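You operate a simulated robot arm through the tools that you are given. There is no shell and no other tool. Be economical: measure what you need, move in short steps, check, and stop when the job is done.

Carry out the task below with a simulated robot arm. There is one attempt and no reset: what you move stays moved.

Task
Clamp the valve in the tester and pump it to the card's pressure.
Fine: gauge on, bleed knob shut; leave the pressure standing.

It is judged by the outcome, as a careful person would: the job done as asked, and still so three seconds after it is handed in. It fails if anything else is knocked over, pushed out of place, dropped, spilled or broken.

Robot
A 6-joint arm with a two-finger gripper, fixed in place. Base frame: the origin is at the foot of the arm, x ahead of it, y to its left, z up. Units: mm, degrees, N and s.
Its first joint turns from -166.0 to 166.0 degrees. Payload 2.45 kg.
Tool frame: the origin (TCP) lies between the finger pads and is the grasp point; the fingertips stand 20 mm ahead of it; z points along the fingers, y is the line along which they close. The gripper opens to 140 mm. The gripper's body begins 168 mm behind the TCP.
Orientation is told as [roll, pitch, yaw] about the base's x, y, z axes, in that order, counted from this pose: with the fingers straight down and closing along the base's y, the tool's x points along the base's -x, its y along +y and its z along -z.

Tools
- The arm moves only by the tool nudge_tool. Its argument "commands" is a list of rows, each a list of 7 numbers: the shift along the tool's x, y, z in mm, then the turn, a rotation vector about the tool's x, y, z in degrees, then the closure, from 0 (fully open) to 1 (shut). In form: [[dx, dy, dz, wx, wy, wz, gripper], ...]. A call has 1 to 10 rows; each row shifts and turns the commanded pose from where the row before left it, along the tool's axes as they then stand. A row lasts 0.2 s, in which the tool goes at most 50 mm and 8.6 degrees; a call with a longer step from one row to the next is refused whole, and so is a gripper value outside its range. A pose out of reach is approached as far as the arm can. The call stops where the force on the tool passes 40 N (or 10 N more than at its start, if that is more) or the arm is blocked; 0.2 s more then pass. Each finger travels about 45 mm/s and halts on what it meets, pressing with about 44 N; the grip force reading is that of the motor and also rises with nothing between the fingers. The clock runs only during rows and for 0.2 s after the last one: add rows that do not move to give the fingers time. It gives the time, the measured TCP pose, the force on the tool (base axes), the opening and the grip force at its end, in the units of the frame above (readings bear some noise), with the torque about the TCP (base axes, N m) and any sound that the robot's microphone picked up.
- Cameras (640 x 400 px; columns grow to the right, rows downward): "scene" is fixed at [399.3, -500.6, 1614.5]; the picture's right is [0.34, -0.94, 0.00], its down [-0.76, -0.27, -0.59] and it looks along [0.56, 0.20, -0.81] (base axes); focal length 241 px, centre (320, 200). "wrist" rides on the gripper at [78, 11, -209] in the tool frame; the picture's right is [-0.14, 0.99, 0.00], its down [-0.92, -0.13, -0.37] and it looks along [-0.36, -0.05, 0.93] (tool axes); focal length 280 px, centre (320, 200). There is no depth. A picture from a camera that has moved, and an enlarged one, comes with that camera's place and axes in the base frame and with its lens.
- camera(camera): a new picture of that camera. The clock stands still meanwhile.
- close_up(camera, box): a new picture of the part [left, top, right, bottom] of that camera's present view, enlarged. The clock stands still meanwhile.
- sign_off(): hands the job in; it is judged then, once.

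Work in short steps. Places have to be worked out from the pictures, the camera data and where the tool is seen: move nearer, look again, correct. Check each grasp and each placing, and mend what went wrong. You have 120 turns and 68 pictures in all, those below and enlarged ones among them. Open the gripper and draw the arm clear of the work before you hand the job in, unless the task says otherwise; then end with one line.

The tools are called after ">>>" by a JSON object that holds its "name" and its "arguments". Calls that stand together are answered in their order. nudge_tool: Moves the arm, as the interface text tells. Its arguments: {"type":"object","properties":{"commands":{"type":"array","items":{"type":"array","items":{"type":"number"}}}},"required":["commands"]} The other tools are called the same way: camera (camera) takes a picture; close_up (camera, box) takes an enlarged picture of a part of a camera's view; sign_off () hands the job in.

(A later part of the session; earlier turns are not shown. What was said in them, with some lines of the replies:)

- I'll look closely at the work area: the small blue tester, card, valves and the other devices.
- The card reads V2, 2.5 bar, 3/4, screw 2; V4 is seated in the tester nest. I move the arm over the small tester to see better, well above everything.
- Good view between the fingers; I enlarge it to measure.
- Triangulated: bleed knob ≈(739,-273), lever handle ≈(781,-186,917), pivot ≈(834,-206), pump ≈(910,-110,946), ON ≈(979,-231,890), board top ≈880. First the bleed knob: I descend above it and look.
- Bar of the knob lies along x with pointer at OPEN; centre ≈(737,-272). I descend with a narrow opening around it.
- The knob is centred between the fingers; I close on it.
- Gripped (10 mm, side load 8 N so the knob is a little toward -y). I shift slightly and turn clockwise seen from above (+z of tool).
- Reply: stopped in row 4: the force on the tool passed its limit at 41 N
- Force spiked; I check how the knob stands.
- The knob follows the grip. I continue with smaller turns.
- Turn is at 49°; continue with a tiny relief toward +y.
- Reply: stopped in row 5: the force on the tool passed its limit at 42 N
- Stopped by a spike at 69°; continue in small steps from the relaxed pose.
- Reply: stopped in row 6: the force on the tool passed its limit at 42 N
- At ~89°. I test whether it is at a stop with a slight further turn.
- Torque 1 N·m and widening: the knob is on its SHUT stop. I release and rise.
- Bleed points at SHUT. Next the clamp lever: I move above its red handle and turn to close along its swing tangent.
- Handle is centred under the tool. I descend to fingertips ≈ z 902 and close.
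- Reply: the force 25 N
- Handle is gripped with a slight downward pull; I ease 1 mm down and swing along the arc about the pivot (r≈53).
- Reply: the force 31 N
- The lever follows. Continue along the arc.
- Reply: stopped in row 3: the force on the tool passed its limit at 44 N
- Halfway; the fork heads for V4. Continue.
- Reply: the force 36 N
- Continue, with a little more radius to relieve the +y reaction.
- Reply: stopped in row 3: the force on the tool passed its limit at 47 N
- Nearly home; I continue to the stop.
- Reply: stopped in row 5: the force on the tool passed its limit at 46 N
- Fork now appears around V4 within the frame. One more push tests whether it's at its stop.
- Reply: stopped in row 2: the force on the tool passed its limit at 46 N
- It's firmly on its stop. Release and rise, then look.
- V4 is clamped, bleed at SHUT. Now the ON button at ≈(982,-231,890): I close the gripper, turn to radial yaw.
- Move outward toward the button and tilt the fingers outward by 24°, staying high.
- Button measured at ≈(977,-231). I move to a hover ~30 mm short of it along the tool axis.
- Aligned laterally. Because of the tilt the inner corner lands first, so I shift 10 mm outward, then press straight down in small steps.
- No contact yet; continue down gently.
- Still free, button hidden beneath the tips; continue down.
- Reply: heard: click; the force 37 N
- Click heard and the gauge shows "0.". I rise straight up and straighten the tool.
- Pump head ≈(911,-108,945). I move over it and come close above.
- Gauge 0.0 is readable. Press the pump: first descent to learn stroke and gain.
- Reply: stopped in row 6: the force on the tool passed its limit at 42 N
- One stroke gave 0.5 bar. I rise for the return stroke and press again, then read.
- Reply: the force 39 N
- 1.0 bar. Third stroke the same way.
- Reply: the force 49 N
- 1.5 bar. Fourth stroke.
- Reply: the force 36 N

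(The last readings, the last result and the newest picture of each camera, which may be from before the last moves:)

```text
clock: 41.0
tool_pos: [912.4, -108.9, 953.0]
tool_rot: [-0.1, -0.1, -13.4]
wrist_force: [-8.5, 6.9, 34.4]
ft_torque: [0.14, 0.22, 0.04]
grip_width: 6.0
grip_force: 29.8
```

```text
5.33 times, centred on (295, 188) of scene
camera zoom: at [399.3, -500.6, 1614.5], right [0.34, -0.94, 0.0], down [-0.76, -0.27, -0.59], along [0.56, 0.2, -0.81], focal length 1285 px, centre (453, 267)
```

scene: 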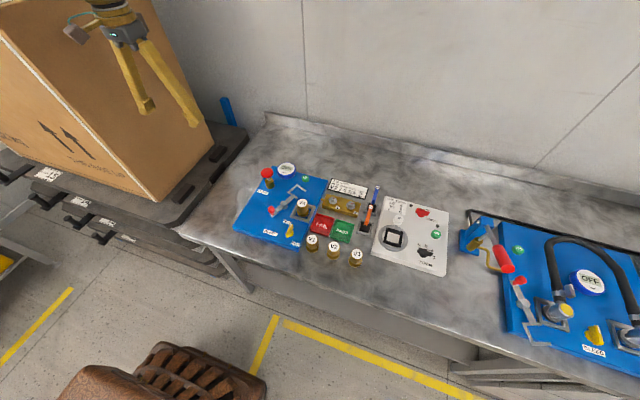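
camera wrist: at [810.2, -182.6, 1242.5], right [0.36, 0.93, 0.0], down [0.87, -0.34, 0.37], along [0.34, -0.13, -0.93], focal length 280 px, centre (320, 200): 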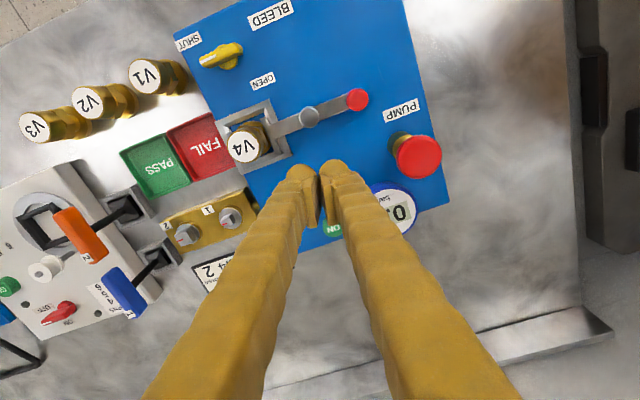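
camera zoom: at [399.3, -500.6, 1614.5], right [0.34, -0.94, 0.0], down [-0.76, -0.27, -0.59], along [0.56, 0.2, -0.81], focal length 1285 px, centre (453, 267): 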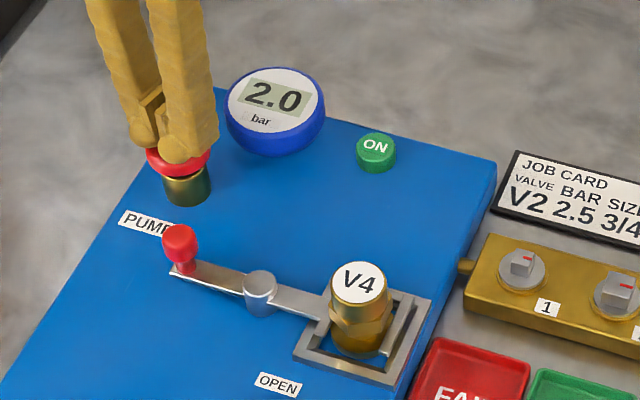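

2.0 bar. Fifth and last stroke.

>>> {"name": "nudge_tool", "arguments": {"commands": [[0, 0, -14, 0, 0, 0, 1], [0, 0, -14, 0, 0, 0, 1], [0, 0, 0, 0, 0, 0, 1], [0, 0, 9, 0, 0, 0, 1], [0, 0, 5, 0, 0, 0, 1], [0, 0, 4, 0, 0, 0, 1], [0, 0, 4, 0, 0, 0, 1], [0, 0, 4, 0, 0, 0, 1], [0, 0, 2, 0, 0, 0, 1]]}}

>>> {"name": "close_up", "arguments": {"camera": "scene", "box": [245, 150, 345, 225]}}

```text
clock: 43.0
tool_pos: [913.1, -108.3, 952.3]
tool_rot: [0.1, -0.2, -13.4]
wrist_force: [-2.0, 1.6, 34.9]
ft_torque: [0.03, 0.08, 0.02]
grip_width: 6.1
grip_force: 29.3
```

```text
5.33 times, centred on (295, 188) of scene
camera zoom: at [399.3, -500.6, 1614.5], right [0.34, -0.94, 0.0], down [-0.76, -0.27, -0.59], along [0.56, 0.2, -0.81], focal length 1285 px, centre (453, 267)
```

zoom: 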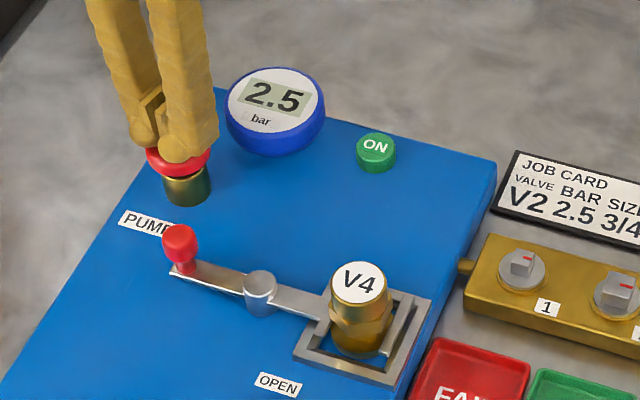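

2.5 bar reached. I rise clear straight up, open the gripper, and check that the pressure holds.

>>> {"name": "nudge_tool", "arguments": {"commands": [[0, 0, -20, 0, 0, 0, 1], [0, 0, -40, 0, 0, 0, 1], [0, 0, -50, 0, 0, 0, 0.6], [0, 0, -50, 0, 0, 0, 0.3], [40, 0, -30, 0, 0, 0, 0], [40, 0, 0, 0, 0, 0, 0], [40, 0, 0, 0, 0, 0, 0], [0, 0, 0, 0, 0, 0, 0], [0, 0, 0, 0, 0, 0, 0], [0, 0, 0, 0, 0, 0, 0]]}}

>>> {"name": "camera", "arguments": {"camera": "wrist"}}

>>> {"name": "close_up", "arguments": {"camera": "scene", "box": [235, 150, 365, 260]}}

```text
clock: 45.2
tool_pos: [795.2, -80.4, 1137.4]
tool_rot: [0.0, 0.0, -13.4]
wrist_force: [-0.1, -0.8, 1.0]
ft_torque: [0.0, 0.02, 0.0]
grip_width: 139.9
grip_force: 0.1
```

```text
29 pictures are left
camera wrist: at [719.9, -52.8, 1347.3], right [0.36, 0.93, 0.0], down [0.87, -0.34, 0.37], along [0.34, -0.13, -0.93], focal length 280 px, centre (320, 200)
```

wrist: 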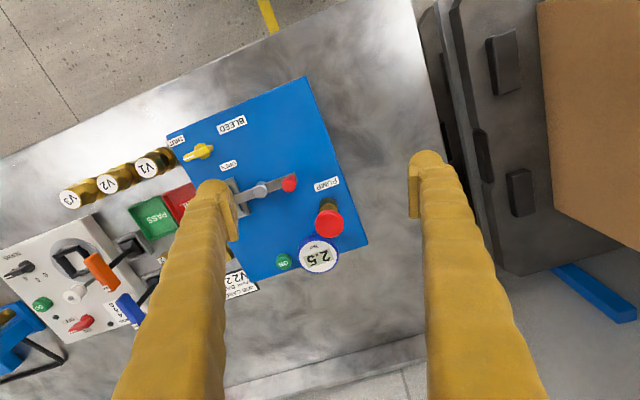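

```text
3.64 times, centred on (300, 205) of scene
camera zoom: at [399.3, -500.6, 1614.5], right [0.34, -0.94, 0.0], down [-0.76, -0.27, -0.59], along [0.56, 0.2, -0.81], focal length 876 px, centre (393, 182)
```

zoom: 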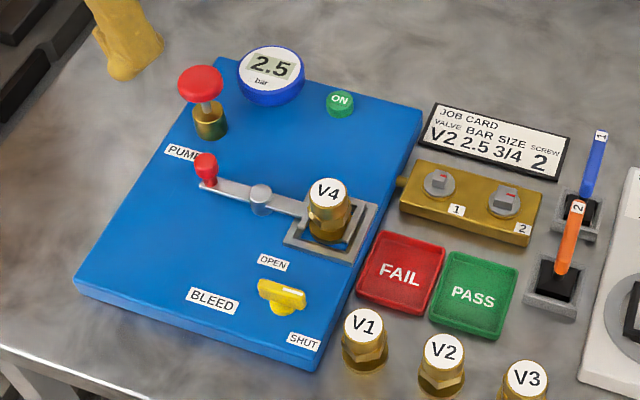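

Everything stands as wanted; I wait two seconds to confirm the pressure holds.

>>> {"name": "nudge_tool", "arguments": {"commands": [[0, 0, 0, 0, 0, 0, 0], [0, 0, 0, 0, 0, 0, 0], [0, 0, 0, 0, 0, 0, 0], [0, 0, 0, 0, 0, 0, 0], [0, 0, 0, 0, 0, 0, 0], [0, 0, 0, 0, 0, 0, 0], [0, 0, 0, 0, 0, 0, 0], [0, 0, 0, 0, 0, 0, 0], [0, 0, 0, 0, 0, 0, 0], [0, 0, 0, 0, 0, 0, 0]]}}

>>> {"name": "close_up", "arguments": {"camera": "scene", "box": [245, 150, 345, 225]}}

```text
clock: 47.4
tool_pos: [794.5, -80.3, 1138.4]
tool_rot: [0.0, 0.0, -13.4]
wrist_force: [0.1, 0.0, 0.0]
ft_torque: [-0.02, 0.05, 0.05]
grip_width: 140.1
grip_force: 0.0
```

```text
5.33 times, centred on (295, 188) of scene
camera zoom: at [399.3, -500.6, 1614.5], right [0.34, -0.94, 0.0], down [-0.76, -0.27, -0.59], along [0.56, 0.2, -0.81], focal length 1285 px, centre (453, 267)
```

zoom: 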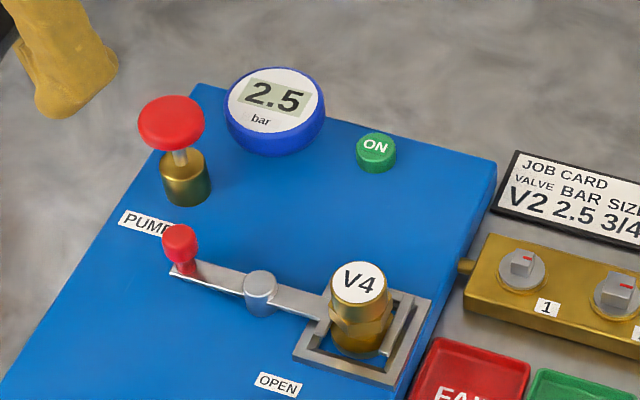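

The pressure holds at 2.5 bar, so I hand in.

>>> {"name": "sign_off", "arguments": {}}

```text
The job is handed in.
```

I clamped V4, the valve already in the tester, and pumped it to the card's 2.5 bar with the gauge on and the bleed knob shut; the pressure was still holding at hand-in. The card names V2, but I took "the valve in the tester" to mean V4 and left V2 where it stood.
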